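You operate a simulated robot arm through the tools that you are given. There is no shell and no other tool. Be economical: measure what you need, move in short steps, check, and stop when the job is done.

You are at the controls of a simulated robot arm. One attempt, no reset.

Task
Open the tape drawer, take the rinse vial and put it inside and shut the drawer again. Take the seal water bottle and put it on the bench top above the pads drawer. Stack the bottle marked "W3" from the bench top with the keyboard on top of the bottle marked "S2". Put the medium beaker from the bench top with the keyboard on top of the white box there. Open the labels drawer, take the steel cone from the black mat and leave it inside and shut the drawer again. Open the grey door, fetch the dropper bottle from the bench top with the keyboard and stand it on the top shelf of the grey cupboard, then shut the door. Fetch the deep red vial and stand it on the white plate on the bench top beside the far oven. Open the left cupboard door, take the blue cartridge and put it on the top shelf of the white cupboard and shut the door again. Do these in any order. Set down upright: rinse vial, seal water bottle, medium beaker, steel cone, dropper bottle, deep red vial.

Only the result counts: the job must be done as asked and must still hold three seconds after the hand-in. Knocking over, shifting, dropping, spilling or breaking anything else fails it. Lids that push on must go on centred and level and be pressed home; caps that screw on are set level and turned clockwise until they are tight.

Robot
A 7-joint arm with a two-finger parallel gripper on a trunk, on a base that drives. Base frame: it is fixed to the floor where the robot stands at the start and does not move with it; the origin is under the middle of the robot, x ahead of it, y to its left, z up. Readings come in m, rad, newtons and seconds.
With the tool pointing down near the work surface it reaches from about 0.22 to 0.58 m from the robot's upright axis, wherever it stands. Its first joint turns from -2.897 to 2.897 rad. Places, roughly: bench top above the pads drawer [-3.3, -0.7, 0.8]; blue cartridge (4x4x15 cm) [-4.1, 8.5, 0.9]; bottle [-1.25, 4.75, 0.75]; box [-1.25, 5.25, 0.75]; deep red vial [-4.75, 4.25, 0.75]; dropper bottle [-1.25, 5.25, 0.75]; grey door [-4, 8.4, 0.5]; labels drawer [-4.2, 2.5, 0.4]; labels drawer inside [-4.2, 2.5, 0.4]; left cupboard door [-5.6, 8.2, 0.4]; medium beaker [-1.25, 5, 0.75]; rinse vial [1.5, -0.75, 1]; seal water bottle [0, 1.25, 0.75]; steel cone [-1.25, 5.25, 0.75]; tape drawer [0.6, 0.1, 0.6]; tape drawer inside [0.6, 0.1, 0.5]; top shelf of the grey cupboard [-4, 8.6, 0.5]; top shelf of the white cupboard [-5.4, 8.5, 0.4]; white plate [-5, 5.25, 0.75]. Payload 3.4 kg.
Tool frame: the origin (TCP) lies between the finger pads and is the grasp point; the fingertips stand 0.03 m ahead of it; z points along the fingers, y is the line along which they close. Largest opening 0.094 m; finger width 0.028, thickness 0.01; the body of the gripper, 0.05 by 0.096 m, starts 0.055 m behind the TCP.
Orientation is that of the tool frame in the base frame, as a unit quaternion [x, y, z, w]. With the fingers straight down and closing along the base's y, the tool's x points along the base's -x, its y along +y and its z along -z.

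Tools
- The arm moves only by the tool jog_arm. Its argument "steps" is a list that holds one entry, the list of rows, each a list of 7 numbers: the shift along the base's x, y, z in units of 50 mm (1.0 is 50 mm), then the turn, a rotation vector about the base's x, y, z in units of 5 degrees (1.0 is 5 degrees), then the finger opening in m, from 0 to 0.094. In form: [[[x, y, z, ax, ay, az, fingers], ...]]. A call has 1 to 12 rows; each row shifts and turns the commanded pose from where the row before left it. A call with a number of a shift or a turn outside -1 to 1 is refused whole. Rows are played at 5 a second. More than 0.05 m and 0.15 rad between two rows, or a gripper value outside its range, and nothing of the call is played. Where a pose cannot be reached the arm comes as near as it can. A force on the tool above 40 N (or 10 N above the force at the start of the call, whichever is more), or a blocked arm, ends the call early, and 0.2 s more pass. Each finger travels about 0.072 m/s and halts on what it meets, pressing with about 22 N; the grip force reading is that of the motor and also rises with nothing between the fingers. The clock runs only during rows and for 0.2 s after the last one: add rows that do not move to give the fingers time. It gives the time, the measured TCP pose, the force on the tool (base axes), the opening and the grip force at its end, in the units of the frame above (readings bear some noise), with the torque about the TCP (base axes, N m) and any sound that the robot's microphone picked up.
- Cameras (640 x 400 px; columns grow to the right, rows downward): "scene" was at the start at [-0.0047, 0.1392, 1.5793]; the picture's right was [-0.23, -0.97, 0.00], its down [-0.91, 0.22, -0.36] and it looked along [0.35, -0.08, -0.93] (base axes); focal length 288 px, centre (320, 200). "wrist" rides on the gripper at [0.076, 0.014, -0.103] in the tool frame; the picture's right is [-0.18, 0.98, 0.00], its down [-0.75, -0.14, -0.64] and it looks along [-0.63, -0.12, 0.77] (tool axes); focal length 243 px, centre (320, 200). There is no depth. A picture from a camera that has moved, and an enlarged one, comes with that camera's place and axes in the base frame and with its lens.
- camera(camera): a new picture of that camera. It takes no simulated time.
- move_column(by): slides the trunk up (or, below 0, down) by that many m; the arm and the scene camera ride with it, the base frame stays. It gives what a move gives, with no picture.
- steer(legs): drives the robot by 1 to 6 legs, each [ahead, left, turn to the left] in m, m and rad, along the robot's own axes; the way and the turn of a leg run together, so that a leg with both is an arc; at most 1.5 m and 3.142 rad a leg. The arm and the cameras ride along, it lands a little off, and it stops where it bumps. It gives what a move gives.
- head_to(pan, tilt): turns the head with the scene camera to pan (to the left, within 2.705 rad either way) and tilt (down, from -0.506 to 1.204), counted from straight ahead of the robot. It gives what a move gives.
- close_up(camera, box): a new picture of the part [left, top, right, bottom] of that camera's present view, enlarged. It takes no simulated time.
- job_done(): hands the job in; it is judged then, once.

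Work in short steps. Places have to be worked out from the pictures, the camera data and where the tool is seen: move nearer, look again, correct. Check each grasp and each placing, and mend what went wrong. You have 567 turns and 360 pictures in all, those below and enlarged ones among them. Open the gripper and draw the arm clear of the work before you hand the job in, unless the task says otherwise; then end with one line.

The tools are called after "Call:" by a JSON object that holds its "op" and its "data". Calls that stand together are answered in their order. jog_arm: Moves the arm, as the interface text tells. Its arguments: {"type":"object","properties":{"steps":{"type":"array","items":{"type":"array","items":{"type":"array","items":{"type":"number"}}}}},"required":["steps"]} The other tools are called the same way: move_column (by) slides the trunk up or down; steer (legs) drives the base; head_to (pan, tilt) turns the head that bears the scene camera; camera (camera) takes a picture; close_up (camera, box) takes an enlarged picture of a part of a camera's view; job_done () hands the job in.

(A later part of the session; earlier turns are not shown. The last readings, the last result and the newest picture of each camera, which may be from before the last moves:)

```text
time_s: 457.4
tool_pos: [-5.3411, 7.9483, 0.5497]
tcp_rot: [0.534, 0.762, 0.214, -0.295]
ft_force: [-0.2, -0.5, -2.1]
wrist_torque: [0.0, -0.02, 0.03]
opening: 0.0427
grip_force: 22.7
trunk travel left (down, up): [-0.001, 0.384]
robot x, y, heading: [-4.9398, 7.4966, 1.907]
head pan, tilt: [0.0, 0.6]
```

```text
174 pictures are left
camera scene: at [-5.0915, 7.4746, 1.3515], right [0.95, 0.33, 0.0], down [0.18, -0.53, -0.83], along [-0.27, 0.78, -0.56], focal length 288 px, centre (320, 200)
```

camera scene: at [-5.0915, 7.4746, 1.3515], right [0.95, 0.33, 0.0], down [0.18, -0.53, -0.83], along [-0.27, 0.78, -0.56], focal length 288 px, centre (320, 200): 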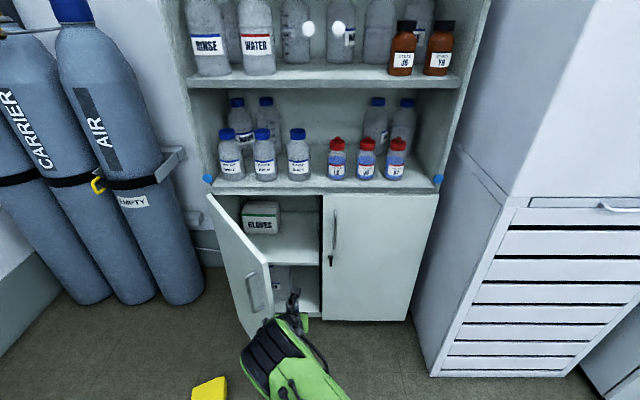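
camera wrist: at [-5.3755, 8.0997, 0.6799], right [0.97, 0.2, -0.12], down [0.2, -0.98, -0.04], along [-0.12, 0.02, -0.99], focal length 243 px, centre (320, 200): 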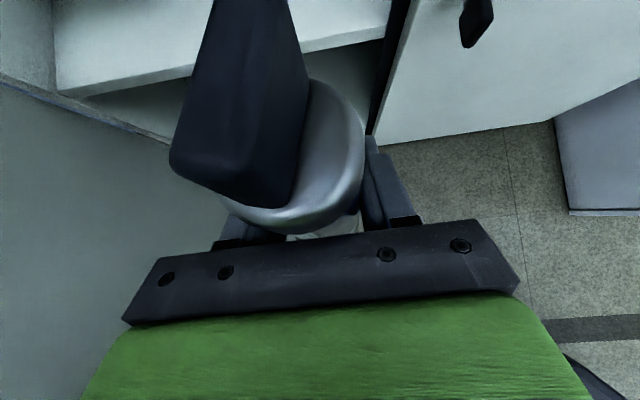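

Push left gently with the arm.

Call:
{"op": "jog_arm", "data": {"steps": [[[-0.38, -0.13, 0, 0, 0, 0, 0.02], [-0.38, -0.13, 0, 0, 0, 0, 0.02], [-0.38, -0.13, 0, 0, 0, 0, 0.02], [-0.38, -0.13, 0, 0, 0, 0, 0.02], [-0.38, -0.13, 0, 0, 0, 0, 0.02], [-0.38, -0.13, 0, 0, 0, 0, 0.02], [-0.38, -0.13, 0, 0, 0, 0, 0.02], [-0.38, -0.13, 0, 0, 0, 0, 0.02], [-0.38, -0.13, 0, 0, 0, 0, 0.02], [0, 0, 0, 0, 0, 0, 0.02]]]}}

Call:
{"op": "camera", "data": {"camera": "scene"}}

Call:
{"op": "camera", "data": {"camera": "wrist"}}

```text
time_s: 458.1
tool_pos: [-5.3729, 7.9336, 0.5454]
tcp_rot: [0.537, 0.763, 0.218, -0.287]
ft_force: [19.9, -13.8, 8.8]
wrist_torque: [0.46, 1.53, 1.2]
opening: 0.0427
grip_force: 22.2
trunk travel left (down, up): [-0.001, 0.384]
robot x, y, heading: [-4.941, 7.4963, 1.898]
head pan, tilt: [0.0, 0.6]
stopped in row 3: the force on the tool passed its limit at 58 N (the readings are from after the stop); the commanded pose is now the measured one
```

```text
173 pictures are left
camera scene: at [-5.0879, 7.4723, 1.3519], right [0.95, 0.33, 0.0], down [0.18, -0.53, -0.83], along [-0.27, 0.78, -0.56], focal length 288 px, centre (320, 200)
```

scene: 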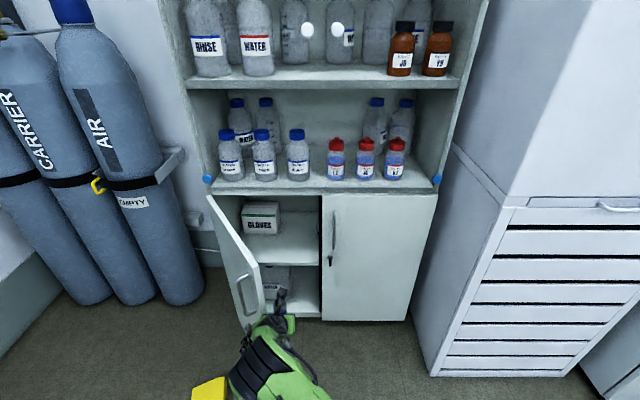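

```text
172 pictures are left
camera wrist: at [-5.3585, 7.9249, 0.6736], right [0.98, 0.19, -0.1], down [0.19, -0.98, -0.03], along [-0.1, 0.01, -0.99], focal length 243 px, centre (320, 200)
```

wrist: 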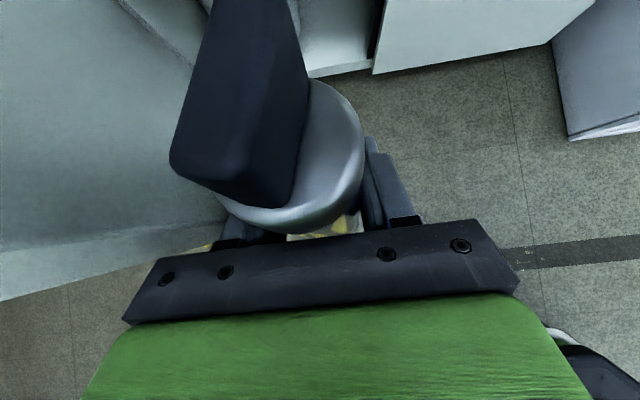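

The door moves with pushing; use slower, smaller steps.

Call:
{"op": "jog_arm", "data": {"steps": [[[-0.12, -0.04, 0, 0, 0, 0, 0.02], [-0.12, -0.04, 0, 0, 0, 0, 0.02], [-0.12, -0.04, 0, 0, 0, 0, 0.02], [-0.12, -0.04, 0, 0, 0, 0, 0.02], [-0.12, -0.04, 0, 0, 0, 0, 0.02], [-0.12, -0.04, 0, 0, 0, 0, 0.02], [-0.12, -0.04, 0, 0, 0, 0, 0.02], [-0.12, -0.04, 0, 0, 0, 0, 0.02], [-0.12, -0.04, 0, 0, 0, 0, 0.02], [-0.12, -0.04, 0, 0, 0, 0, 0.02], [-0.12, -0.04, 0, 0, 0, 0, 0.02], [-0.12, -0.04, 0, 0, 0, 0, 0.02]]]}}

Call:
{"op": "camera", "data": {"camera": "scene"}}

```text
time_s: 458.4
tool_pos: [-5.3741, 7.9307, 0.543]
tcp_rot: [0.539, 0.763, 0.219, -0.283]
ft_force: [15.1, -10.7, 5.2]
wrist_torque: [0.37, 1.18, 0.94]
opening: 0.043
grip_force: 22.3
trunk travel left (down, up): [-0.001, 0.384]
robot x, y, heading: [-4.9408, 7.4973, 1.907]
head pan, tilt: [0.0, 0.6]
stopped in row 1: the force on the tool passed its limit at 46 N (the readings are from after the stop); the commanded pose is now the measured one
```

```text
171 pictures are left
camera scene: at [-5.0882, 7.4725, 1.3517], right [0.95, 0.33, 0.0], down [0.18, -0.53, -0.83], along [-0.27, 0.78, -0.56], focal length 288 px, centre (320, 200)
```

scene: 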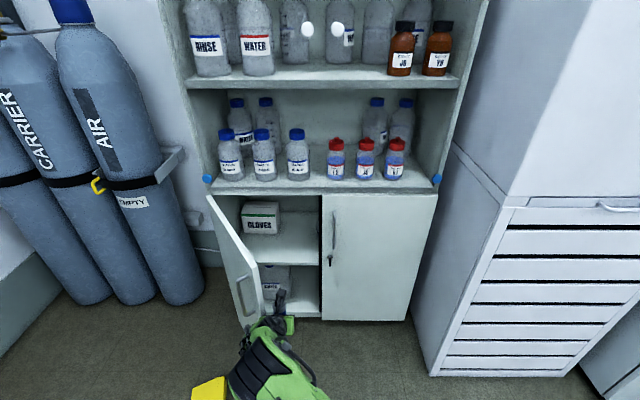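

Door hinge friction is near the arm's force limit; push with the base instead (strafe left a little).

Call:
{"op": "steer", "data": {"legs": [[0, 0.06, 0]]}}

Call:
{"op": "camera", "data": {"camera": "scene"}}

```text
time_s: 459.2
tool_pos: [-5.3743, 7.9274, 0.5377]
tcp_rot: [0.541, 0.764, 0.22, -0.275]
ft_force: [12.3, -9.5, 4.6]
wrist_torque: [0.35, 0.98, 0.8]
opening: 0.0429
grip_force: 22.4
trunk travel left (down, up): [-0.001, 0.384]
robot x, y, heading: [-4.9462, 7.4911, 1.897]
head pan, tilt: [0.0, 0.6]
stopped in leg 1: the force on the tool passed its limit at 65 N (the readings are from after the stop); the commanded pose is now the measured one
```

```text
170 pictures are left
camera scene: at [-5.0947, 7.4704, 1.3516], right [0.95, 0.32, 0.0], down [0.18, -0.53, -0.83], along [-0.27, 0.78, -0.56], focal length 288 px, centre (320, 200)
```

scene: 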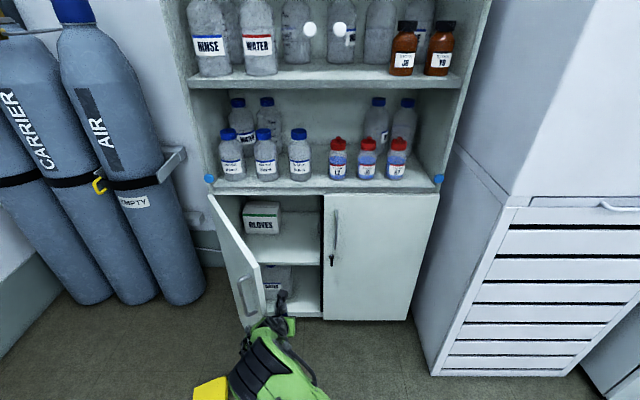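

The door seems to stop at ~57°. Instead I'll approach from straight in front with an outstretched arm (no elbow sticking out). Back off, re-level the tool and stretch.

Call:
{"op": "steer", "data": {"legs": [[-0.3, 0, 0]]}}

Call:
{"op": "jog_arm", "data": {"steps": [[[0.1, 0.2, 0.1, 0.34, 0.55, 0.27, 0.02], [0.15, 0.5, 0.1, 0, 0, 0, 0.02], [0.25, 0.5, 0, 0, 0, 0, 0.02], [0.25, 0.5, 0, 0, 0, 0, 0.02], [0.25, 0.5, 0, 0, 0, 0, 0.02], [0.25, 0.5, 0, 0, 0, 0, 0.02], [0.25, 0.5, 0, 0, 0, 0, 0.02], [0.25, 0.5, 0, 0, 0, 0, 0.02], [0.25, 0.3, 0, 0, 0, 0, 0.02], [0, 0, 0, 0, 0, 0, 0.02]]]}}

Call:
{"op": "camera", "data": {"camera": "scene"}}

```text
time_s: 461.2
tool_pos: [-5.2808, 7.6522, 0.5388]
tcp_rot: [0.54, 0.764, 0.22, -0.276]
ft_force: [0.3, -0.3, -2.5]
wrist_torque: [0.03, -0.03, 0.03]
opening: 0.0428
grip_force: 21.5
trunk travel left (down, up): [-0.001, 0.384]
robot x, y, heading: [-4.8464, 7.2142, 1.905]
head pan, tilt: [0.0, 0.6]
```

```text
time_s: 463.4
tool_pos: [-5.1806, 7.848, 0.5507]
tcp_rot: [0.532, 0.76, 0.215, -0.305]
ft_force: [-0.1, 0.3, -1.9]
wrist_torque: [0.02, 0.02, -0.02]
opening: 0.0427
grip_force: 22.3
out of reach, approached as far as the arm can: row 9
trunk travel left (down, up): [-0.001, 0.384]
robot x, y, heading: [-4.849, 7.2148, 1.904]
head pan, tilt: [0.0, 0.6]
```

```text
169 pictures are left
camera scene: at [-5.0016, 7.1947, 1.3514], right [0.95, 0.33, 0.0], down [0.18, -0.53, -0.82], along [-0.27, 0.78, -0.57], focal length 288 px, centre (320, 200)
```

scene: 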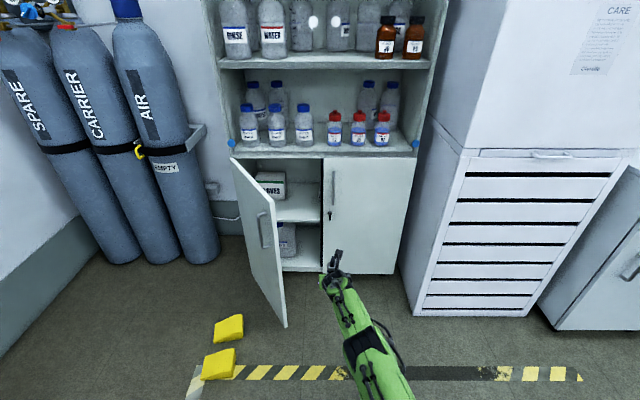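

Reach 0.707 m with the arm stretched. Align and drive in: lane centre R≈−2.455.

Call:
{"op": "steer", "data": {"legs": [[0, 0.118, 0], [0.35, 0, 0]]}}

Call:
{"op": "camera", "data": {"camera": "scene"}}

Call:
{"op": "camera", "data": {"camera": "wrist"}}

```text
time_s: 466.4
tool_pos: [-5.4081, 8.1306, 0.5505]
tcp_rot: [0.532, 0.76, 0.215, -0.305]
ft_force: [0.2, 0.0, -2.4]
wrist_torque: [0.04, 0.02, 0.0]
opening: 0.0429
grip_force: 22.0
trunk travel left (down, up): [-0.001, 0.384]
robot x, y, heading: [-5.0762, 7.5007, 1.905]
head pan, tilt: [0.0, 0.6]
```

```text
168 pictures are left
camera scene: at [-5.2264, 7.4783, 1.3514], right [0.94, 0.33, 0.0], down [0.19, -0.53, -0.82], along [-0.27, 0.78, -0.57], focal length 288 px, centre (320, 200)
```

scene: 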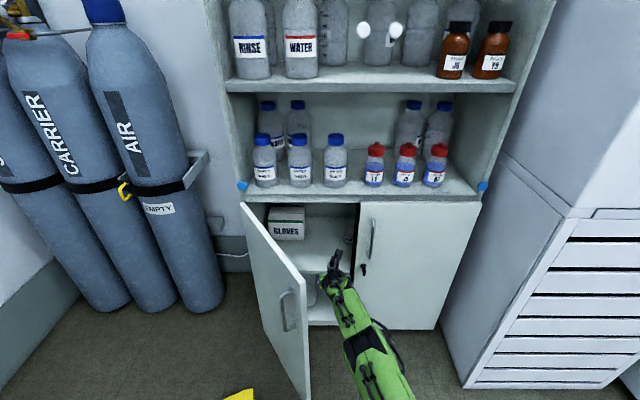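

```text
167 pictures are left
camera wrist: at [-5.389, 8.1204, 0.6784], right [0.97, 0.21, -0.13], down [0.21, -0.98, -0.06], along [-0.13, 0.03, -0.99], focal length 243 px, centre (320, 200)
```

wrist: 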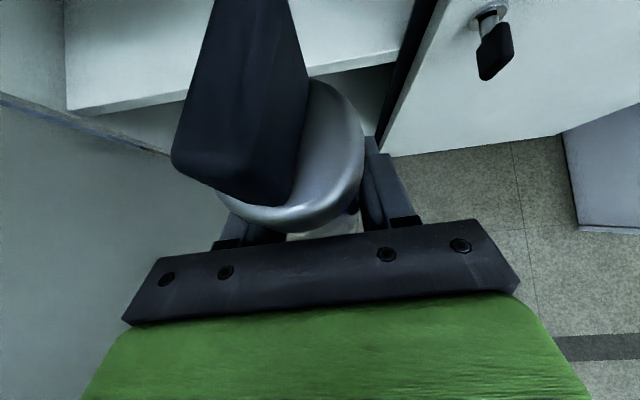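

Lane is centred. Advance the final 19 cm carefully.

Call:
{"op": "steer", "data": {"legs": [[0.1, 0, 0], [0.09, 0, 0]]}}

Call:
{"op": "camera", "data": {"camera": "scene"}}

Call:
{"op": "camera", "data": {"camera": "wrist"}}

```text
time_s: 468.3
tool_pos: [-5.4652, 8.3104, 0.5502]
tcp_rot: [0.533, 0.76, 0.215, -0.304]
ft_force: [0.1, -0.9, -2.9]
wrist_torque: [-0.02, 0.02, 0.02]
opening: 0.0428
grip_force: 22.1
trunk travel left (down, up): [-0.001, 0.384]
robot x, y, heading: [-5.1384, 7.6792, 1.898]
head pan, tilt: [0.0, 0.6]
```

```text
166 pictures are left
camera scene: at [-5.2879, 7.6578, 1.3514], right [0.95, 0.32, 0.0], down [0.18, -0.54, -0.82], along [-0.27, 0.78, -0.57], focal length 288 px, centre (320, 200)
```

scene: 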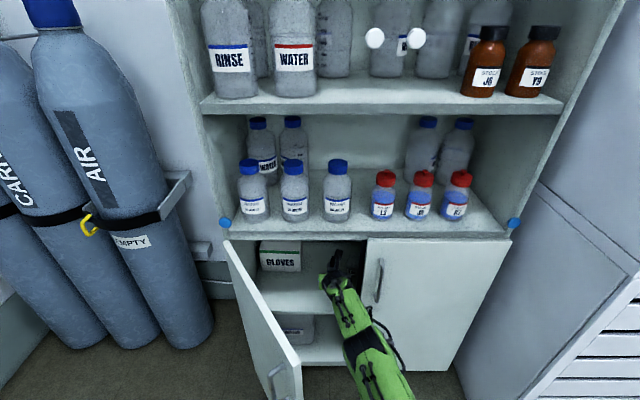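

```text
165 pictures are left
camera wrist: at [-5.4473, 8.3005, 0.6781], right [0.97, 0.21, -0.12], down [0.2, -0.98, -0.06], along [-0.13, 0.03, -0.99], focal length 243 px, centre (320, 200)
```

wrist: 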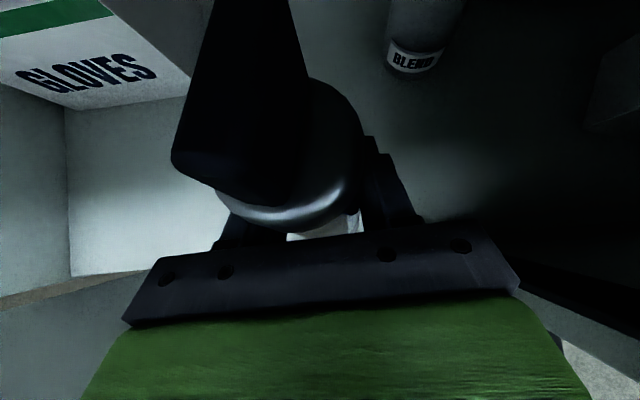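

Inside, clear of the GLOVES box and BLEND vial. Lower onto the shelf.

Call:
{"op": "jog_arm", "data": {"steps": [[[0, 0, -0.3, 0, 0, 0, 0.02], [0, 0, -0.3, 0, 0, 0, 0.02], [0, 0, -0.1, 0, 0, 0, 0.02], [0, 0, -0.1, 0, 0, 0, 0.02], [0, 0, 0, 0, 0, 0, 0.02]]]}}

Call:
{"op": "camera", "data": {"camera": "wrist"}}

```text
time_s: 469.5
tool_pos: [-5.4594, 8.2972, 0.5147]
tcp_rot: [0.532, 0.76, 0.215, -0.305]
ft_force: [-0.1, -0.4, -1.9]
wrist_torque: [0.0, 0.0, -0.01]
opening: 0.0426
grip_force: 21.7
out of reach, approached as far as the arm can: row 1, 2, 3
trunk travel left (down, up): [-0.001, 0.384]
robot x, y, heading: [-5.1363, 7.6753, 1.899]
head pan, tilt: [0.0, 0.6]
```

```text
164 pictures are left
camera wrist: at [-5.4415, 8.2875, 0.6426], right [0.97, 0.21, -0.13], down [0.2, -0.98, -0.06], along [-0.13, 0.03, -0.99], focal length 243 px, centre (320, 200)
```

wrist: 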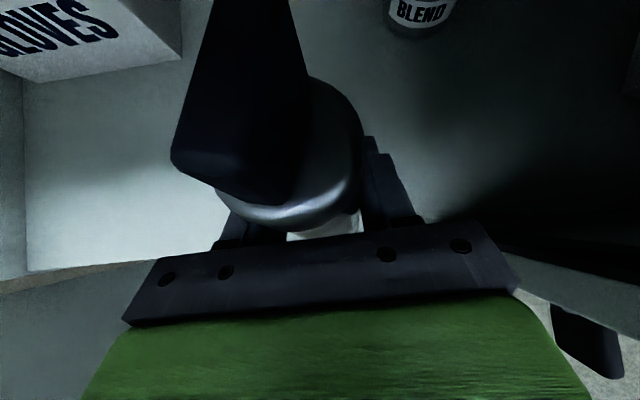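

Nudge 2 cm deeper, then lower until contact.

Call:
{"op": "steer", "data": {"legs": [[0.022, 0, 0]]}}

Call:
{"op": "jog_arm", "data": {"steps": [[[0, 0, -0.06, 0, 0, 0, 0.02], [0, 0, -0.06, 0, 0, 0, 0.02], [0, 0, -0.06, 0, 0, 0, 0.02], [0, 0, -0.06, 0, 0, 0, 0.02], [0, 0, 0, 0, 0, 0, 0.02]]]}}

```text
time_s: 470.3
tool_pos: [-5.4679, 8.319, 0.5138]
tcp_rot: [0.533, 0.76, 0.215, -0.304]
ft_force: [-0.2, 0.3, -1.9]
wrist_torque: [0.01, -0.02, 0.0]
opening: 0.0428
grip_force: 21.7
trunk travel left (down, up): [-0.001, 0.384]
robot x, y, heading: [-5.1416, 7.6994, 1.898]
head pan, tilt: [0.0, 0.6]
```

```text
time_s: 471.5
tool_pos: [-5.467, 8.3166, 0.506]
tcp_rot: [0.533, 0.76, 0.215, -0.304]
ft_force: [0.7, -0.4, -3.4]
wrist_torque: [0.03, 0.02, 0.01]
opening: 0.0428
grip_force: 22.0
out of reach, approached as far as the arm can: row 3
trunk travel left (down, up): [-0.001, 0.384]
robot x, y, heading: [-5.1427, 7.7008, 1.894]
head pan, tilt: [0.0, 0.6]
```

Call:
{"op": "jog_arm", "data": {"steps": [[[0.02, -0.05, -0.08, 0, 0, 0, 0.02], [0.02, -0.05, -0.08, 0, 0, 0, 0.02], [0.02, -0.05, -0.08, 0, 0, 0, 0.02], [0.02, -0.05, -0.08, 0, 0, 0, 0.02], [0, 0, 0, 0, 0, 0, 0.02]]]}}

Call:
{"op": "camera", "data": {"camera": "wrist"}}

```text
time_s: 472.7
tool_pos: [-5.4645, 8.3079, 0.4901]
tcp_rot: [0.534, 0.759, 0.215, -0.304]
ft_force: [0.2, 0.0, -2.6]
wrist_torque: [0.02, -0.05, 0.03]
opening: 0.0428
grip_force: 22.4
trunk travel left (down, up): [-0.001, 0.384]
robot x, y, heading: [-5.14, 7.7009, 1.904]
head pan, tilt: [0.0, 0.6]
```

```text
163 pictures are left
camera wrist: at [-5.4449, 8.2971, 0.6177], right [0.97, 0.21, -0.13], down [0.2, -0.98, -0.06], along [-0.13, 0.03, -0.99], focal length 243 px, centre (320, 200)
```

wrist: 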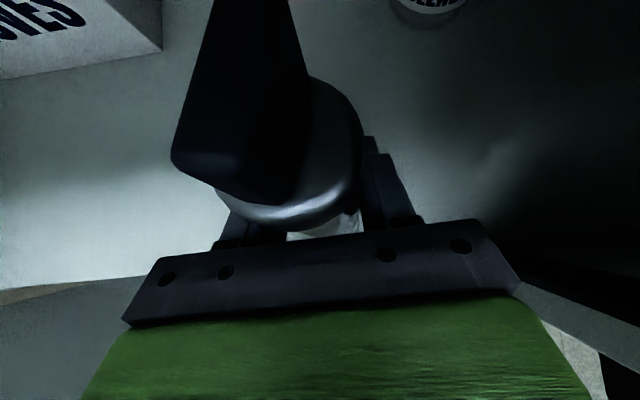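

Call:
{"op": "jog_arm", "data": {"steps": [[[0.02, -0.03, -0.08, 0, 0, 0, 0.02], [0.02, -0.03, -0.08, 0, 0, 0, 0.02], [0.02, -0.03, -0.08, 0, 0, 0, 0.02], [0.02, -0.03, -0.08, 0, 0, 0, 0.02], [0.02, -0.03, -0.08, 0, 0, 0, 0.02], [0, 0, 0, 0, 0, 0, 0.02]]]}}

Call:
{"op": "camera", "data": {"camera": "wrist"}}

```text
time_s: 474.1
tool_pos: [-5.4584, 8.3004, 0.4728]
tcp_rot: [0.533, 0.759, 0.216, -0.306]
ft_force: [-5.4, -0.7, 17.8]
wrist_torque: [0.15, 0.22, 0.03]
opening: 0.043
grip_force: 22.0
trunk travel left (down, up): [-0.001, 0.384]
robot x, y, heading: [-5.1441, 7.7016, 1.899]
head pan, tilt: [0.0, 0.6]
```

```text
162 pictures are left
camera wrist: at [-5.4387, 8.2889, 0.6003], right [0.97, 0.21, -0.13], down [0.2, -0.98, -0.06], along [-0.14, 0.03, -0.99], focal length 243 px, centre (320, 200)
```

wrist: 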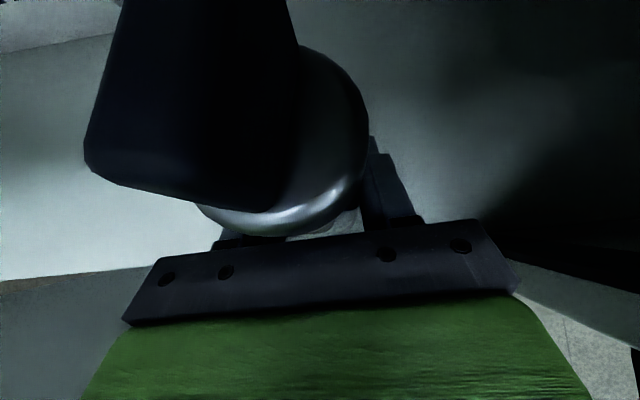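

The cartridge touches the shelf (z≈0.40) near its front edge. Lift 3 mm and nudge 2.5 cm deeper.

Call:
{"op": "jog_arm", "data": {"steps": [[[0, 0, 0.08, 0, 0, 0, 0.02], [0, 0, 0.06, 0, 0, 0, 0.02], [0, 0, 0, 0, 0, 0, 0.02]]]}}

Call:
{"op": "steer", "data": {"legs": [[0.03, 0, 0]]}}

Call:
{"op": "camera", "data": {"camera": "scene"}}

```text
time_s: 474.9
tool_pos: [-5.4577, 8.2982, 0.4756]
tcp_rot: [0.533, 0.76, 0.214, -0.304]
ft_force: [-0.5, 0.3, -2.1]
wrist_torque: [0.02, -0.02, 0.0]
opening: 0.0429
grip_force: 21.6
trunk travel left (down, up): [-0.001, 0.384]
robot x, y, heading: [-5.1444, 7.7019, 1.901]
head pan, tilt: [0.0, 0.6]
```

```text
time_s: 475.7
tool_pos: [-5.4683, 8.328, 0.4771]
tcp_rot: [0.534, 0.76, 0.215, -0.303]
ft_force: [-0.4, 1.0, -2.4]
wrist_torque: [-0.02, 0.01, 0.03]
opening: 0.0429
grip_force: 21.9
trunk travel left (down, up): [-0.001, 0.384]
robot x, y, heading: [-5.1533, 7.7252, 1.899]
head pan, tilt: [0.0, 0.6]
```

```text
161 pictures are left
camera scene: at [-5.305, 7.7079, 1.3514], right [0.95, 0.32, 0.0], down [0.18, -0.54, -0.82], along [-0.27, 0.78, -0.57], focal length 288 px, centre (320, 200)
```

scene: 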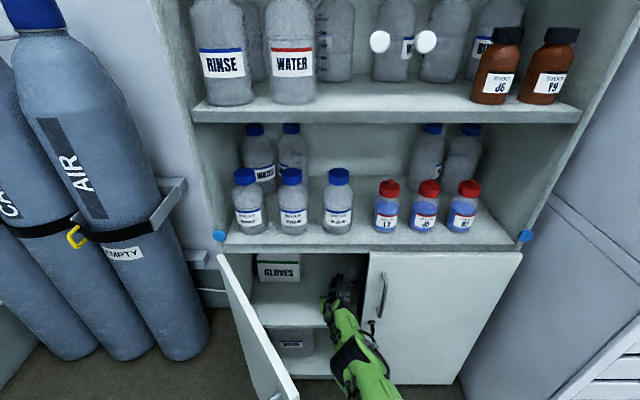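

Call:
{"op": "steer", "data": {"legs": [[0.018, 0, 0]]}}

Call:
{"op": "jog_arm", "data": {"steps": [[[0, 0, -0.05, 0, 0, 0, 0.02], [0, 0, -0.05, 0, 0, 0, 0.02], [0, 0, 0, 0, 0, 0, 0.02]]]}}

Call:
{"op": "camera", "data": {"camera": "wrist"}}

```text
time_s: 476.5
tool_pos: [-5.4742, 8.3474, 0.4764]
tcp_rot: [0.534, 0.76, 0.215, -0.303]
ft_force: [0.4, 0.1, -2.5]
wrist_torque: [0.0, -0.01, 0.01]
opening: 0.0427
grip_force: 21.9
trunk travel left (down, up): [-0.001, 0.384]
robot x, y, heading: [-5.1609, 7.7451, 1.9]
head pan, tilt: [0.0, 0.6]
```

```text
time_s: 477.3
tool_pos: [-5.4746, 8.3465, 0.4717]
tcp_rot: [0.533, 0.759, 0.215, -0.304]
ft_force: [-0.1, 0.0, -0.8]
wrist_torque: [0.04, 0.04, -0.02]
opening: 0.0429
grip_force: 22.0
trunk travel left (down, up): [-0.001, 0.384]
robot x, y, heading: [-5.1583, 7.7456, 1.9]
head pan, tilt: [0.0, 0.6]
```

```text
160 pictures are left
camera wrist: at [-5.4557, 8.3364, 0.6004], right [0.97, 0.21, -0.13], down [0.2, -0.98, -0.06], along [-0.13, 0.03, -0.99], focal length 243 px, centre (320, 200)
```

wrist: 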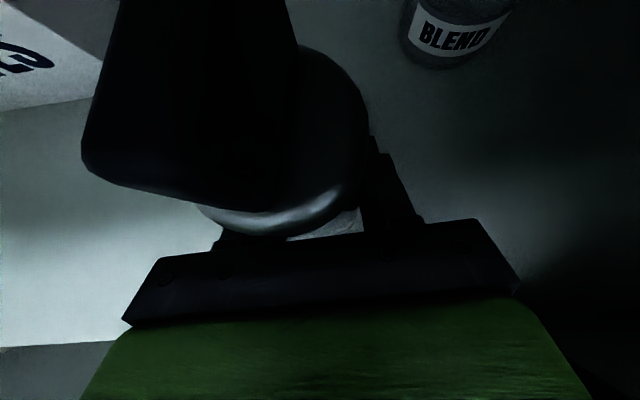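

Nearly in contact. Lower 2 mm and open.

Call:
{"op": "jog_arm", "data": {"steps": [[[0, 0, -0.04, 0, 0, 0, 0.02], [0, 0, 0, 0, 0, 0, 0.046], [0, 0, 0, 0, 0, 0, 0.055], [0, 0, 0, 0, 0, 0, 0.062], [0, 0, 0, 0, 0, 0, 0.065], [0, 0, 0, 0, 0, 0, 0.065]]]}}

Call:
{"op": "camera", "data": {"camera": "wrist"}}

```text
time_s: 478.7
tool_pos: [-5.4738, 8.3471, 0.4719]
tcp_rot: [0.533, 0.759, 0.216, -0.305]
ft_force: [8.1, -1.3, 8.6]
wrist_torque: [-0.04, 0.11, 0.07]
opening: 0.0614
grip_force: 0.0
trunk travel left (down, up): [-0.001, 0.384]
robot x, y, heading: [-5.1594, 7.7471, 1.9]
head pan, tilt: [0.0, 0.6]
```

```text
159 pictures are left
camera wrist: at [-5.4545, 8.3358, 0.5989], right [0.97, 0.21, -0.13], down [0.2, -0.98, -0.06], along [-0.14, 0.03, -0.99], focal length 243 px, centre (320, 200)
```

wrist: 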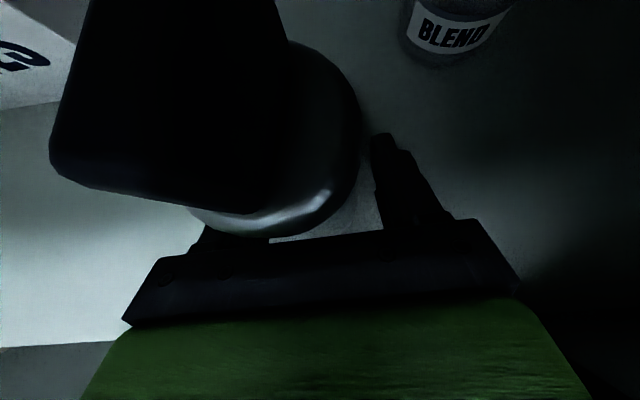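

Some force remains; reduce the opening slightly and re-read.

Call:
{"op": "jog_arm", "data": {"steps": [[[0, 0, 0.02, 0, 0, 0, 0.055], [0, 0, 0, 0, 0, 0, 0.055], [0, 0, 0, 0, 0, 0, 0.055]]]}}

Call:
{"op": "close_up", "data": {"camera": "wrist", "box": [40, 0, 440, 250]}}

Call:
{"op": "close_up", "data": {"camera": "scene", "box": [220, 240, 420, 365]}}

```text
time_s: 479.5
tool_pos: [-5.4738, 8.3443, 0.4711]
tcp_rot: [0.533, 0.76, 0.214, -0.304]
ft_force: [-0.2, -1.2, 1.1]
wrist_torque: [0.0, 0.03, 0.02]
opening: 0.0552
grip_force: 0.5
trunk travel left (down, up): [-0.001, 0.384]
robot x, y, heading: [-5.1589, 7.7477, 1.898]
head pan, tilt: [0.0, 0.6]
```

```text
1.60 times, centred on (240, 125) of wrist
camera zoom: at [-5.4555, 8.3353, 0.599], right [0.97, 0.21, -0.12], down [0.2, -0.98, -0.06], along [-0.13, 0.03, -0.99], focal length 388 px, centre (448, 320)
```

zoom: 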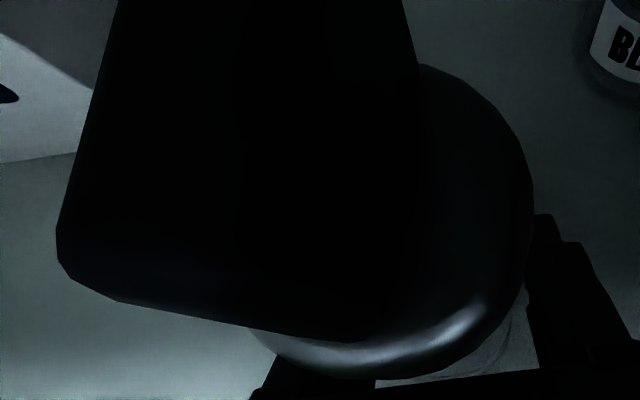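

```text
3.20 times, centred on (320, 302) of scene
camera zoom: at [-5.3107, 7.7247, 1.3514], right [0.95, 0.32, 0.0], down [0.18, -0.53, -0.83], along [-0.27, 0.78, -0.56], focal length 922 px, centre (320, -128)
```

zoom: 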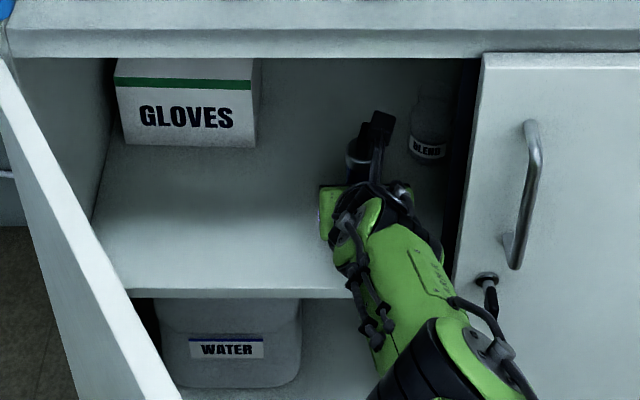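

The hand is well inside the shelf and forces are now zero. Back straight out 10 cm and look.

Call:
{"op": "steer", "data": {"legs": [[-0.1, 0, 0]]}}

Call:
{"op": "camera", "data": {"camera": "wrist"}}

Call:
{"op": "close_up", "data": {"camera": "scene", "box": [220, 220, 420, 345]}}

```text
time_s: 480.7
tool_pos: [-5.4417, 8.2489, 0.4712]
tcp_rot: [0.533, 0.76, 0.215, -0.305]
ft_force: [0.1, -0.2, -0.4]
wrist_torque: [-0.01, 0.02, -0.01]
opening: 0.0553
grip_force: 0.1
trunk travel left (down, up): [-0.001, 0.384]
robot x, y, heading: [-5.1269, 7.6464, 1.897]
head pan, tilt: [0.0, 0.6]
```

```text
156 pictures are left
camera wrist: at [-5.4238, 8.2391, 0.5995], right [0.97, 0.21, -0.13], down [0.2, -0.98, -0.06], along [-0.13, 0.03, -0.99], focal length 243 px, centre (320, 200)
```

wrist: 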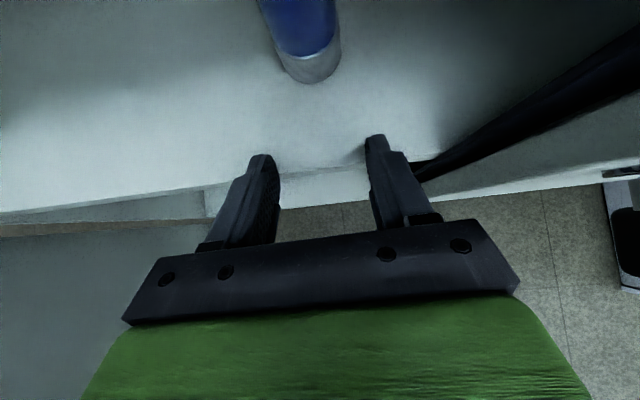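

```text
3.20 times, centred on (320, 282) of scene
camera zoom: at [-5.2778, 7.6285, 1.3515], right [0.95, 0.32, 0.0], down [0.18, -0.53, -0.83], along [-0.27, 0.78, -0.56], focal length 922 px, centre (320, -64)
```

zoom: 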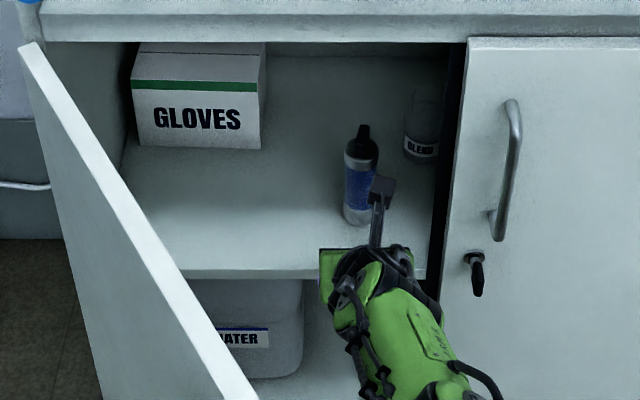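

The cartridge stands safely on the top shelf. Back out; then close the door by pushing its outer face from the left.

Call:
{"op": "steer", "data": {"legs": [[-0.55, 0, 0]]}}

Call:
{"op": "jog_arm", "data": {"steps": [[[0, 0, 0.9, 0, 0, 0, 0.02], [0, 0, 0.9, 0, 0, 0, 0.0], [0, 0, 0.6, 0, 0, 0, 0.0], [0, 0, 0, 0, 0, 0, 0.0]]]}}

Call:
{"op": "steer", "data": {"legs": [[0, 0.2, 0.005]]}}

Call:
{"op": "camera", "data": {"camera": "scene"}}

```text
time_s: 483.8
tool_pos: [-5.267, 7.7383, 0.4716]
tcp_rot: [0.532, 0.76, 0.214, -0.304]
ft_force: [-0.5, 0.0, 0.0]
wrist_torque: [-0.02, -0.02, -0.02]
opening: 0.0549
grip_force: 0.1
trunk travel left (down, up): [-0.001, 0.384]
robot x, y, heading: [-4.9508, 7.1423, 1.903]
head pan, tilt: [0.0, 0.6]
```

```text
time_s: 484.8
tool_pos: [-5.2685, 7.7361, 0.5932]
tcp_rot: [0.532, 0.76, 0.215, -0.305]
ft_force: [-0.6, -0.1, 0.4]
wrist_torque: [0.01, 0.01, 0.01]
opening: 0.0
grip_force: 21.8
trunk travel left (down, up): [-0.001, 0.384]
robot x, y, heading: [-4.9499, 7.1387, 1.903]
head pan, tilt: [0.0, 0.6]
```

```text
time_s: 486.4
tool_pos: [-5.4595, 7.6706, 0.5925]
tcp_rot: [0.529, 0.762, 0.214, -0.305]
ft_force: [0.1, -0.2, 0.1]
wrist_torque: [-0.01, -0.01, -0.02]
opening: 0.0
grip_force: 22.0
trunk travel left (down, up): [-0.001, 0.384]
robot x, y, heading: [-5.1343, 7.0746, 1.904]
head pan, tilt: [0.0, 0.6]
```

```text
154 pictures are left
camera scene: at [-5.2907, 7.0509, 1.3514], right [0.94, 0.33, 0.0], down [0.19, -0.53, -0.82], along [-0.27, 0.78, -0.57], focal length 288 px, centre (320, 200)
```

scene: 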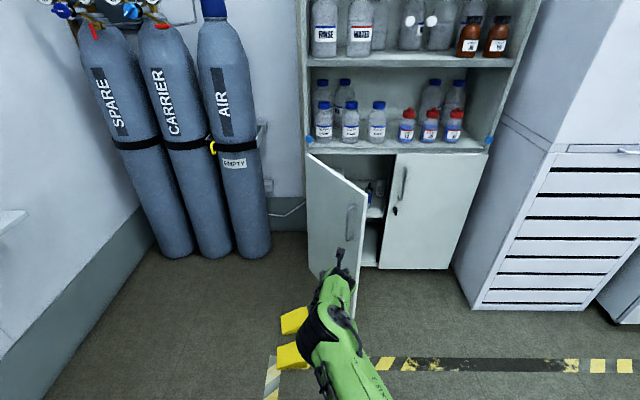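

Positioned left of the door. Move forward, then sweep right/forward along the closing arc.

Call:
{"op": "steer", "data": {"legs": [[0.165, 0, 0], [0.02, -0.08, 0], [0.067, -0.086, 0]]}}

Call:
{"op": "camera", "data": {"camera": "scene"}}

```text
time_s: 489.3
tool_pos: [-5.3853, 7.9646, 0.5924]
tcp_rot: [0.529, 0.763, 0.213, -0.306]
ft_force: [-0.4, 0.6, -0.4]
wrist_torque: [0.03, 0.02, -0.02]
opening: 0.0
grip_force: 22.1
trunk travel left (down, up): [-0.001, 0.384]
robot x, y, heading: [-5.0602, 7.3715, 1.913]
head pan, tilt: [0.0, 0.6]
```

```text
153 pictures are left
camera scene: at [-5.2142, 7.3461, 1.3515], right [0.94, 0.33, 0.0], down [0.19, -0.53, -0.82], along [-0.28, 0.78, -0.57], focal length 288 px, centre (320, 200)
```

scene: 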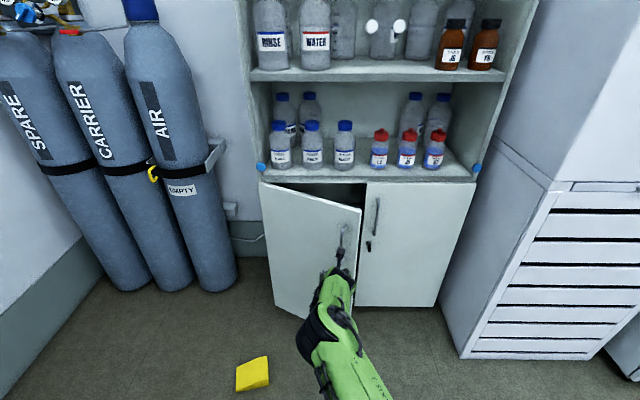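

Closing well. Continue pushing.

Call:
{"op": "steer", "data": {"legs": [[0.1, -0.05, -0.01], [0.1, -0.02, 0]]}}

Call:
{"op": "camera", "data": {"camera": "scene"}}

Call:
{"op": "camera", "data": {"camera": "wrist"}}

```text
time_s: 491.2
tool_pos: [-5.38, 8.18, 0.5919]
tcp_rot: [0.532, 0.761, 0.214, -0.304]
ft_force: [-0.6, 0.9, -0.5]
wrist_torque: [-0.01, -0.01, 0.03]
opening: 0.0
grip_force: 21.8
trunk travel left (down, up): [-0.001, 0.384]
robot x, y, heading: [-5.0624, 7.5804, 1.903]
head pan, tilt: [0.0, 0.6]
```

```text
152 pictures are left
camera scene: at [-5.2136, 7.5606, 1.3514], right [0.94, 0.33, 0.0], down [0.19, -0.53, -0.82], along [-0.27, 0.78, -0.57], focal length 288 px, centre (320, 200)
```

scene: 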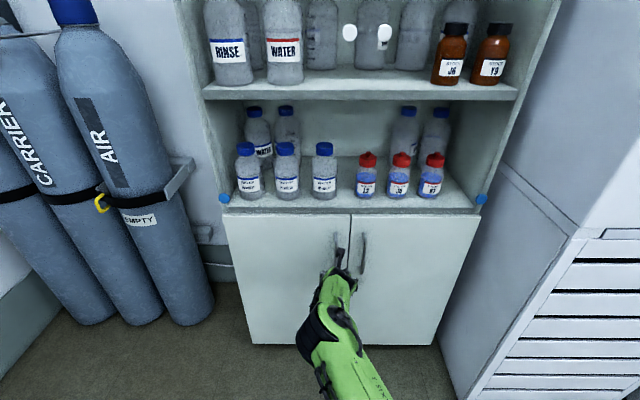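

```text
151 pictures are left
camera wrist: at [-5.3625, 8.1698, 0.7195], right [0.97, 0.21, -0.13], down [0.21, -0.98, -0.06], along [-0.13, 0.03, -0.99], focal length 243 px, centre (320, 200)
```

wrist: 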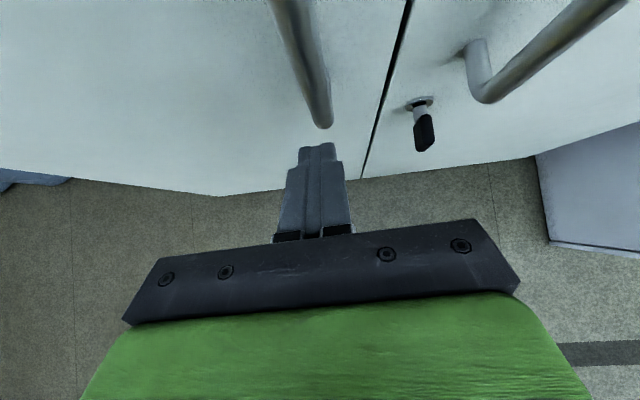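

Almost shut. Press it home until resistance.

Call:
{"op": "jog_arm", "data": {"steps": [[[-0.08, 0.24, 0, 0, 0, 0, 0.0], [-0.08, 0.24, 0, 0, 0, 0, 0.0], [-0.08, 0.24, 0, 0, 0, 0, 0.0], [-0.08, 0.24, 0, 0, 0, 0, 0.0], [-0.08, 0.24, 0, 0, 0, 0, 0.0], [-0.08, 0.24, 0, 0, 0, 0, 0.0], [0, 0, 0, 0, 0, 0, 0.0]]]}}

Call:
{"op": "camera", "data": {"camera": "wrist"}}

```text
time_s: 491.7
tool_pos: [-5.3824, 8.1841, 0.5932]
tcp_rot: [0.534, 0.762, 0.212, -0.3]
ft_force: [12.2, -28.7, 21.7]
wrist_torque: [0.28, -0.08, -0.29]
opening: 0.0001
grip_force: 21.9
trunk travel left (down, up): [-0.001, 0.384]
robot x, y, heading: [-5.0579, 7.5825, 1.909]
head pan, tilt: [0.0, 0.6]
stopped in row 2: the force on the tool passed its limit at 58 N (the readings are from after the stop); the commanded pose is now the measured one
```

```text
150 pictures are left
camera wrist: at [-5.3654, 8.1766, 0.7207], right [0.97, 0.21, -0.12], down [0.21, -0.98, -0.05], along [-0.13, 0.02, -0.99], focal length 243 px, centre (320, 200)
```

wrist: 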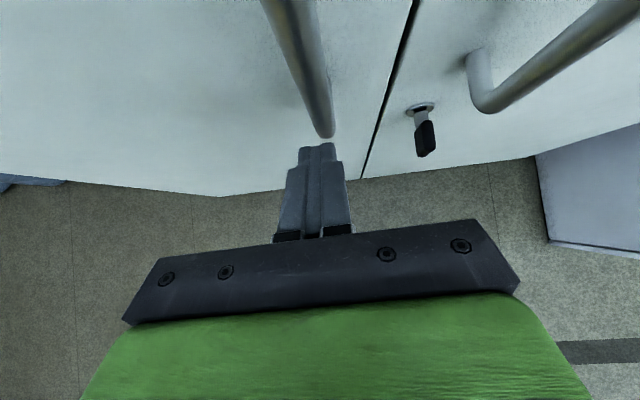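

Call:
{"op": "steer", "data": {"legs": [[-0.3, 0, 0]]}}

Call:
{"op": "close_up", "data": {"camera": "scene", "box": [200, 120, 480, 320]}}

```text
time_s: 493.8
tool_pos: [-5.2853, 7.9078, 0.588]
tcp_rot: [0.535, 0.762, 0.211, -0.299]
ft_force: [0.3, 0.0, -0.6]
wrist_torque: [-0.02, -0.02, 0.01]
opening: 0.0
grip_force: 22.0
trunk travel left (down, up): [-0.001, 0.384]
robot x, y, heading: [-4.9663, 7.3021, 1.903]
head pan, tilt: [0.0, 0.6]
```

```text
2.00 times, centred on (340, 220) of scene
camera zoom: at [-5.1161, 7.2785, 1.3515], right [0.95, 0.32, 0.0], down [0.18, -0.53, -0.83], along [-0.27, 0.78, -0.56], focal length 576 px, centre (280, 160)
```

zoom: 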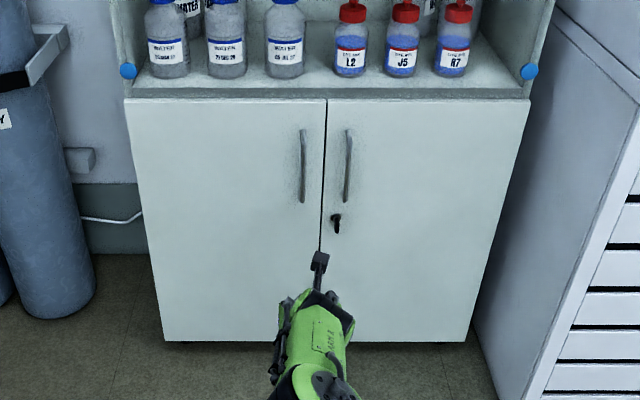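

White cupboard closed with the cartridge inside. Next, open the grey door: move right in front of the grey cupboard and look.

Call:
{"op": "steer", "data": {"legs": [[-0.2, 0, 0], [0, -0.65, 0], [0, -0.6, 0]]}}

Call:
{"op": "camera", "data": {"camera": "scene"}}

Call:
{"op": "camera", "data": {"camera": "wrist"}}

```text
time_s: 501.6
tool_pos: [-4.0492, 8.1403, 0.5877]
tcp_rot: [0.53, 0.765, 0.209, -0.3]
ft_force: [0.9, 0.1, -0.1]
wrist_torque: [0.03, -0.01, 0.02]
opening: 0.0001
grip_force: 22.0
trunk travel left (down, up): [-0.001, 0.384]
robot x, y, heading: [-3.7212, 7.5361, 1.917]
head pan, tilt: [0.0, 0.6]
```

```text
148 pictures are left
camera scene: at [-3.8718, 7.5123, 1.3515], right [0.94, 0.34, 0.0], down [0.19, -0.53, -0.82], along [-0.28, 0.78, -0.57], focal length 288 px, centre (320, 200)
```

scene: 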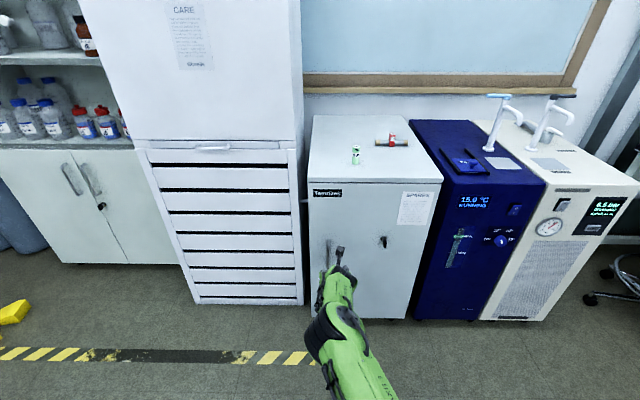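

```text
147 pictures are left
camera wrist: at [-4.0307, 8.1313, 0.7165], right [0.97, 0.22, -0.12], down [0.22, -0.98, -0.04], along [-0.13, 0.01, -0.99], focal length 243 px, centre (320, 200)
```

wrist: 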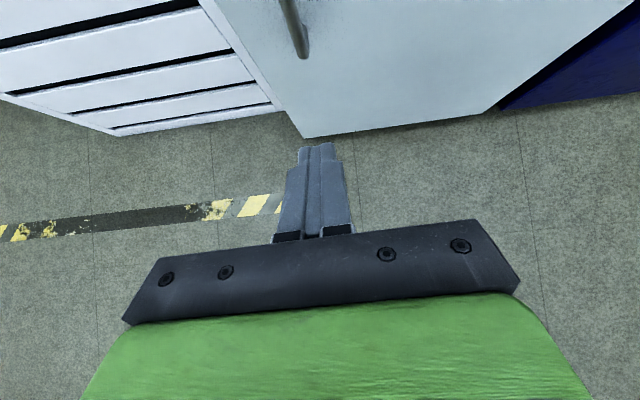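

Handle at F≈9.19, R≈−1.19, z≈0.5 (door hinged on the right). Lower, open the fingers and approach.

Call:
{"op": "jog_arm", "data": {"steps": [[[0, 0, -0.85, 0, 0, 0, 0.04], [0, 0, -0.85, 0, 0, 0, 0.07], [0, 0, 0, 0, 0, 0, 0.07]]]}}

Call:
{"op": "steer", "data": {"legs": [[0, 0.027, -0.014], [0.1, 0, 0]]}}

Call:
{"op": "camera", "data": {"camera": "wrist"}}

```text
time_s: 502.4
tool_pos: [-4.0487, 8.1385, 0.5047]
tcp_rot: [0.53, 0.765, 0.209, -0.3]
ft_force: [0.0, -0.7, -0.1]
wrist_torque: [0.03, 0.02, -0.02]
opening: 0.0698
grip_force: 0.1
trunk travel left (down, up): [-0.001, 0.384]
robot x, y, heading: [-3.7235, 7.5375, 1.913]
head pan, tilt: [0.0, 0.6]
```

```text
time_s: 503.9
tool_pos: [-4.0944, 8.2251, 0.5044]
tcp_rot: [0.535, 0.761, 0.211, -0.299]
ft_force: [-0.1, 0.8, -0.7]
wrist_torque: [0.01, 0.01, 0.03]
opening: 0.0702
grip_force: 0.1
trunk travel left (down, up): [-0.001, 0.384]
robot x, y, heading: [-3.7775, 7.6152, 1.898]
head pan, tilt: [0.0, 0.6]
```

```text
146 pictures are left
camera wrist: at [-4.0776, 8.2164, 0.6321], right [0.97, 0.2, -0.12], down [0.2, -0.98, -0.04], along [-0.13, 0.02, -0.99], focal length 243 px, centre (320, 200)
```

wrist: 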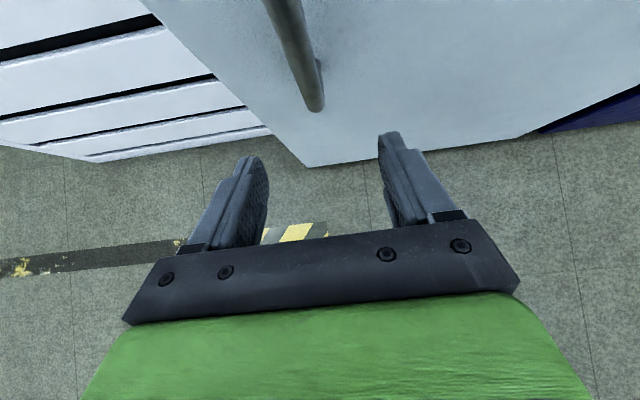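

Bar between fingers. Advance 7.5 cm and close.

Call:
{"op": "steer", "data": {"legs": [[0.072, 0, 0]]}}

Call:
{"op": "jog_arm", "data": {"steps": [[[0, 0, 0, 0, 0, 0, 0.04], [0, 0, 0, 0, 0, 0, 0.02], [0, 0, 0, 0, 0, 0, 0.0], [0, 0, 0, 0, 0, 0, 0.0], [0, 0, 0, 0, 0, 0, 0.0]]]}}

Call:
{"op": "camera", "data": {"camera": "wrist"}}

```text
time_s: 505.1
tool_pos: [-4.1148, 8.2856, 0.5005]
tcp_rot: [0.539, 0.763, 0.207, -0.291]
ft_force: [1.6, -3.1, 1.9]
wrist_torque: [0.04, -0.08, -0.17]
opening: 0.0702
grip_force: 0.0
trunk travel left (down, up): [-0.001, 0.384]
robot x, y, heading: [-3.8012, 7.6857, 1.89]
head pan, tilt: [0.0, 0.6]
stopped in leg 1: the force on the tool passed its limit at 50 N (the readings are from after the stop); the commanded pose is now the measured one
```

```text
time_s: 506.3
tool_pos: [-4.1168, 8.287, 0.5009]
tcp_rot: [0.539, 0.762, 0.207, -0.292]
ft_force: [0.9, -3.3, -0.7]
wrist_torque: [0.1, 0.04, 0.01]
opening: 0.017
grip_force: 45.2
trunk travel left (down, up): [-0.001, 0.384]
robot x, y, heading: [-3.8009, 7.6836, 1.893]
head pan, tilt: [0.0, 0.6]
```

```text
145 pictures are left
camera wrist: at [-4.0992, 8.28, 0.628], right [0.97, 0.2, -0.12], down [0.2, -0.98, -0.03], along [-0.12, 0.0, -0.99], focal length 243 px, centre (320, 200)
```

wrist: 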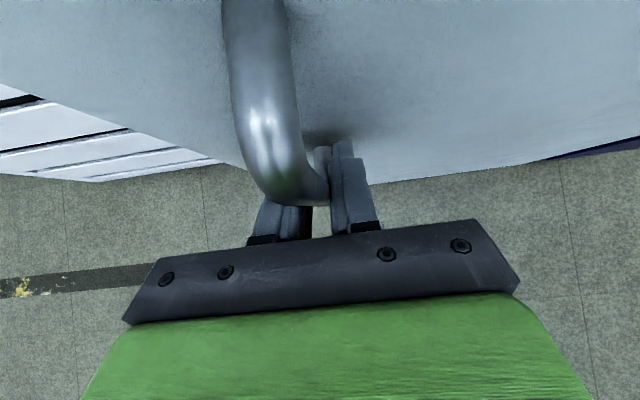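

Gripped at the lower bend of the handle. Pull along the arc (hinge 0.41 m to the right).

Call:
{"op": "steer", "data": {"legs": [[-0.105, -0.022, 0], [-0.096, -0.048, 0]]}}

Call:
{"op": "camera", "data": {"camera": "scene"}}

Call:
{"op": "camera", "data": {"camera": "wrist"}}

```text
time_s: 508.3
tool_pos: [-3.9804, 8.1203, 0.4996]
tcp_rot: [0.542, 0.76, 0.21, -0.29]
ft_force: [17.6, 25.3, -2.1]
wrist_torque: [-0.45, 0.13, -0.08]
opening: 0.017
grip_force: 44.9
trunk travel left (down, up): [-0.001, 0.384]
robot x, y, heading: [-3.6674, 7.5118, 1.897]
head pan, tilt: [0.0, 0.6]
```

```text
144 pictures are left
camera scene: at [-3.8186, 7.4937, 1.3517], right [0.95, 0.32, 0.0], down [0.18, -0.54, -0.82], along [-0.26, 0.78, -0.57], focal length 288 px, centre (320, 200)
```

scene: 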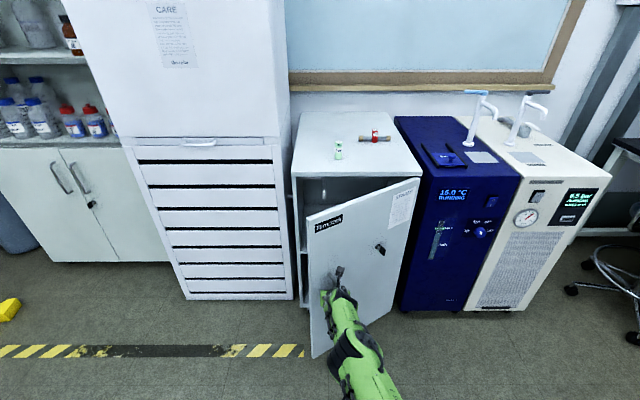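

```text
143 pictures are left
camera wrist: at [-3.9634, 8.1125, 0.6278], right [0.97, 0.19, -0.12], down [0.19, -0.98, -0.03], along [-0.12, 0.01, -0.99], focal length 243 px, centre (320, 200)
```

wrist: 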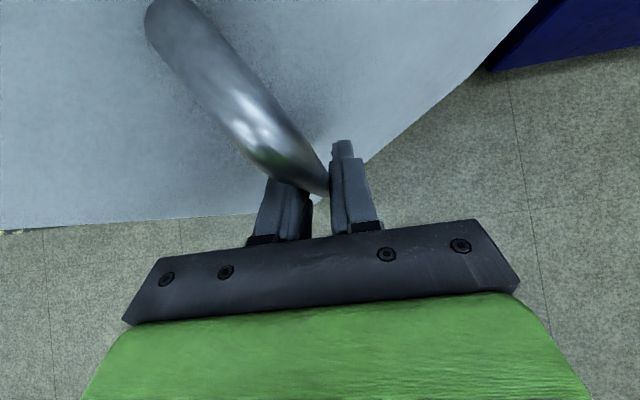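

Opening well (~30°). Continue.

Call:
{"op": "steer", "data": {"legs": [[-0.08, -0.071, 0], [-0.049, -0.071, 0]]}}

Call:
{"op": "camera", "data": {"camera": "scene"}}

```text
time_s: 509.8
tool_pos: [-3.8757, 8.0668, 0.5001]
tcp_rot: [0.544, 0.758, 0.215, -0.289]
ft_force: [2.2, 4.5, -8.9]
wrist_torque: [0.41, 0.13, -0.27]
opening: 0.0172
grip_force: 45.1
trunk travel left (down, up): [-0.001, 0.384]
robot x, y, heading: [-3.5676, 7.4578, 1.898]
head pan, tilt: [0.0, 0.6]
stopped in leg 2: the force on the tool passed its limit at 42 N (the readings are from after the stop); the commanded pose is now the measured one
```

```text
142 pictures are left
camera scene: at [-3.7195, 7.438, 1.3515], right [0.95, 0.32, 0.0], down [0.18, -0.54, -0.82], along [-0.26, 0.78, -0.57], focal length 288 px, centre (320, 200)
```

scene: 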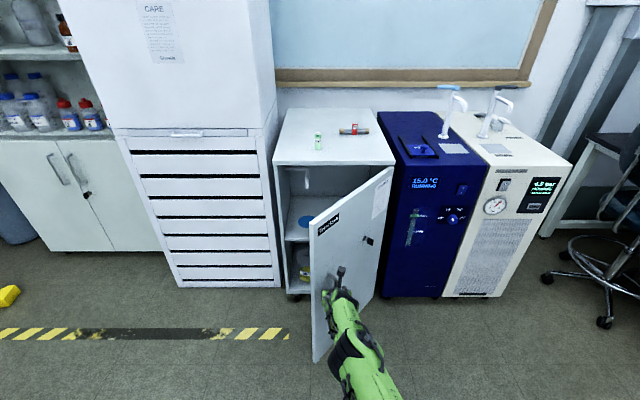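

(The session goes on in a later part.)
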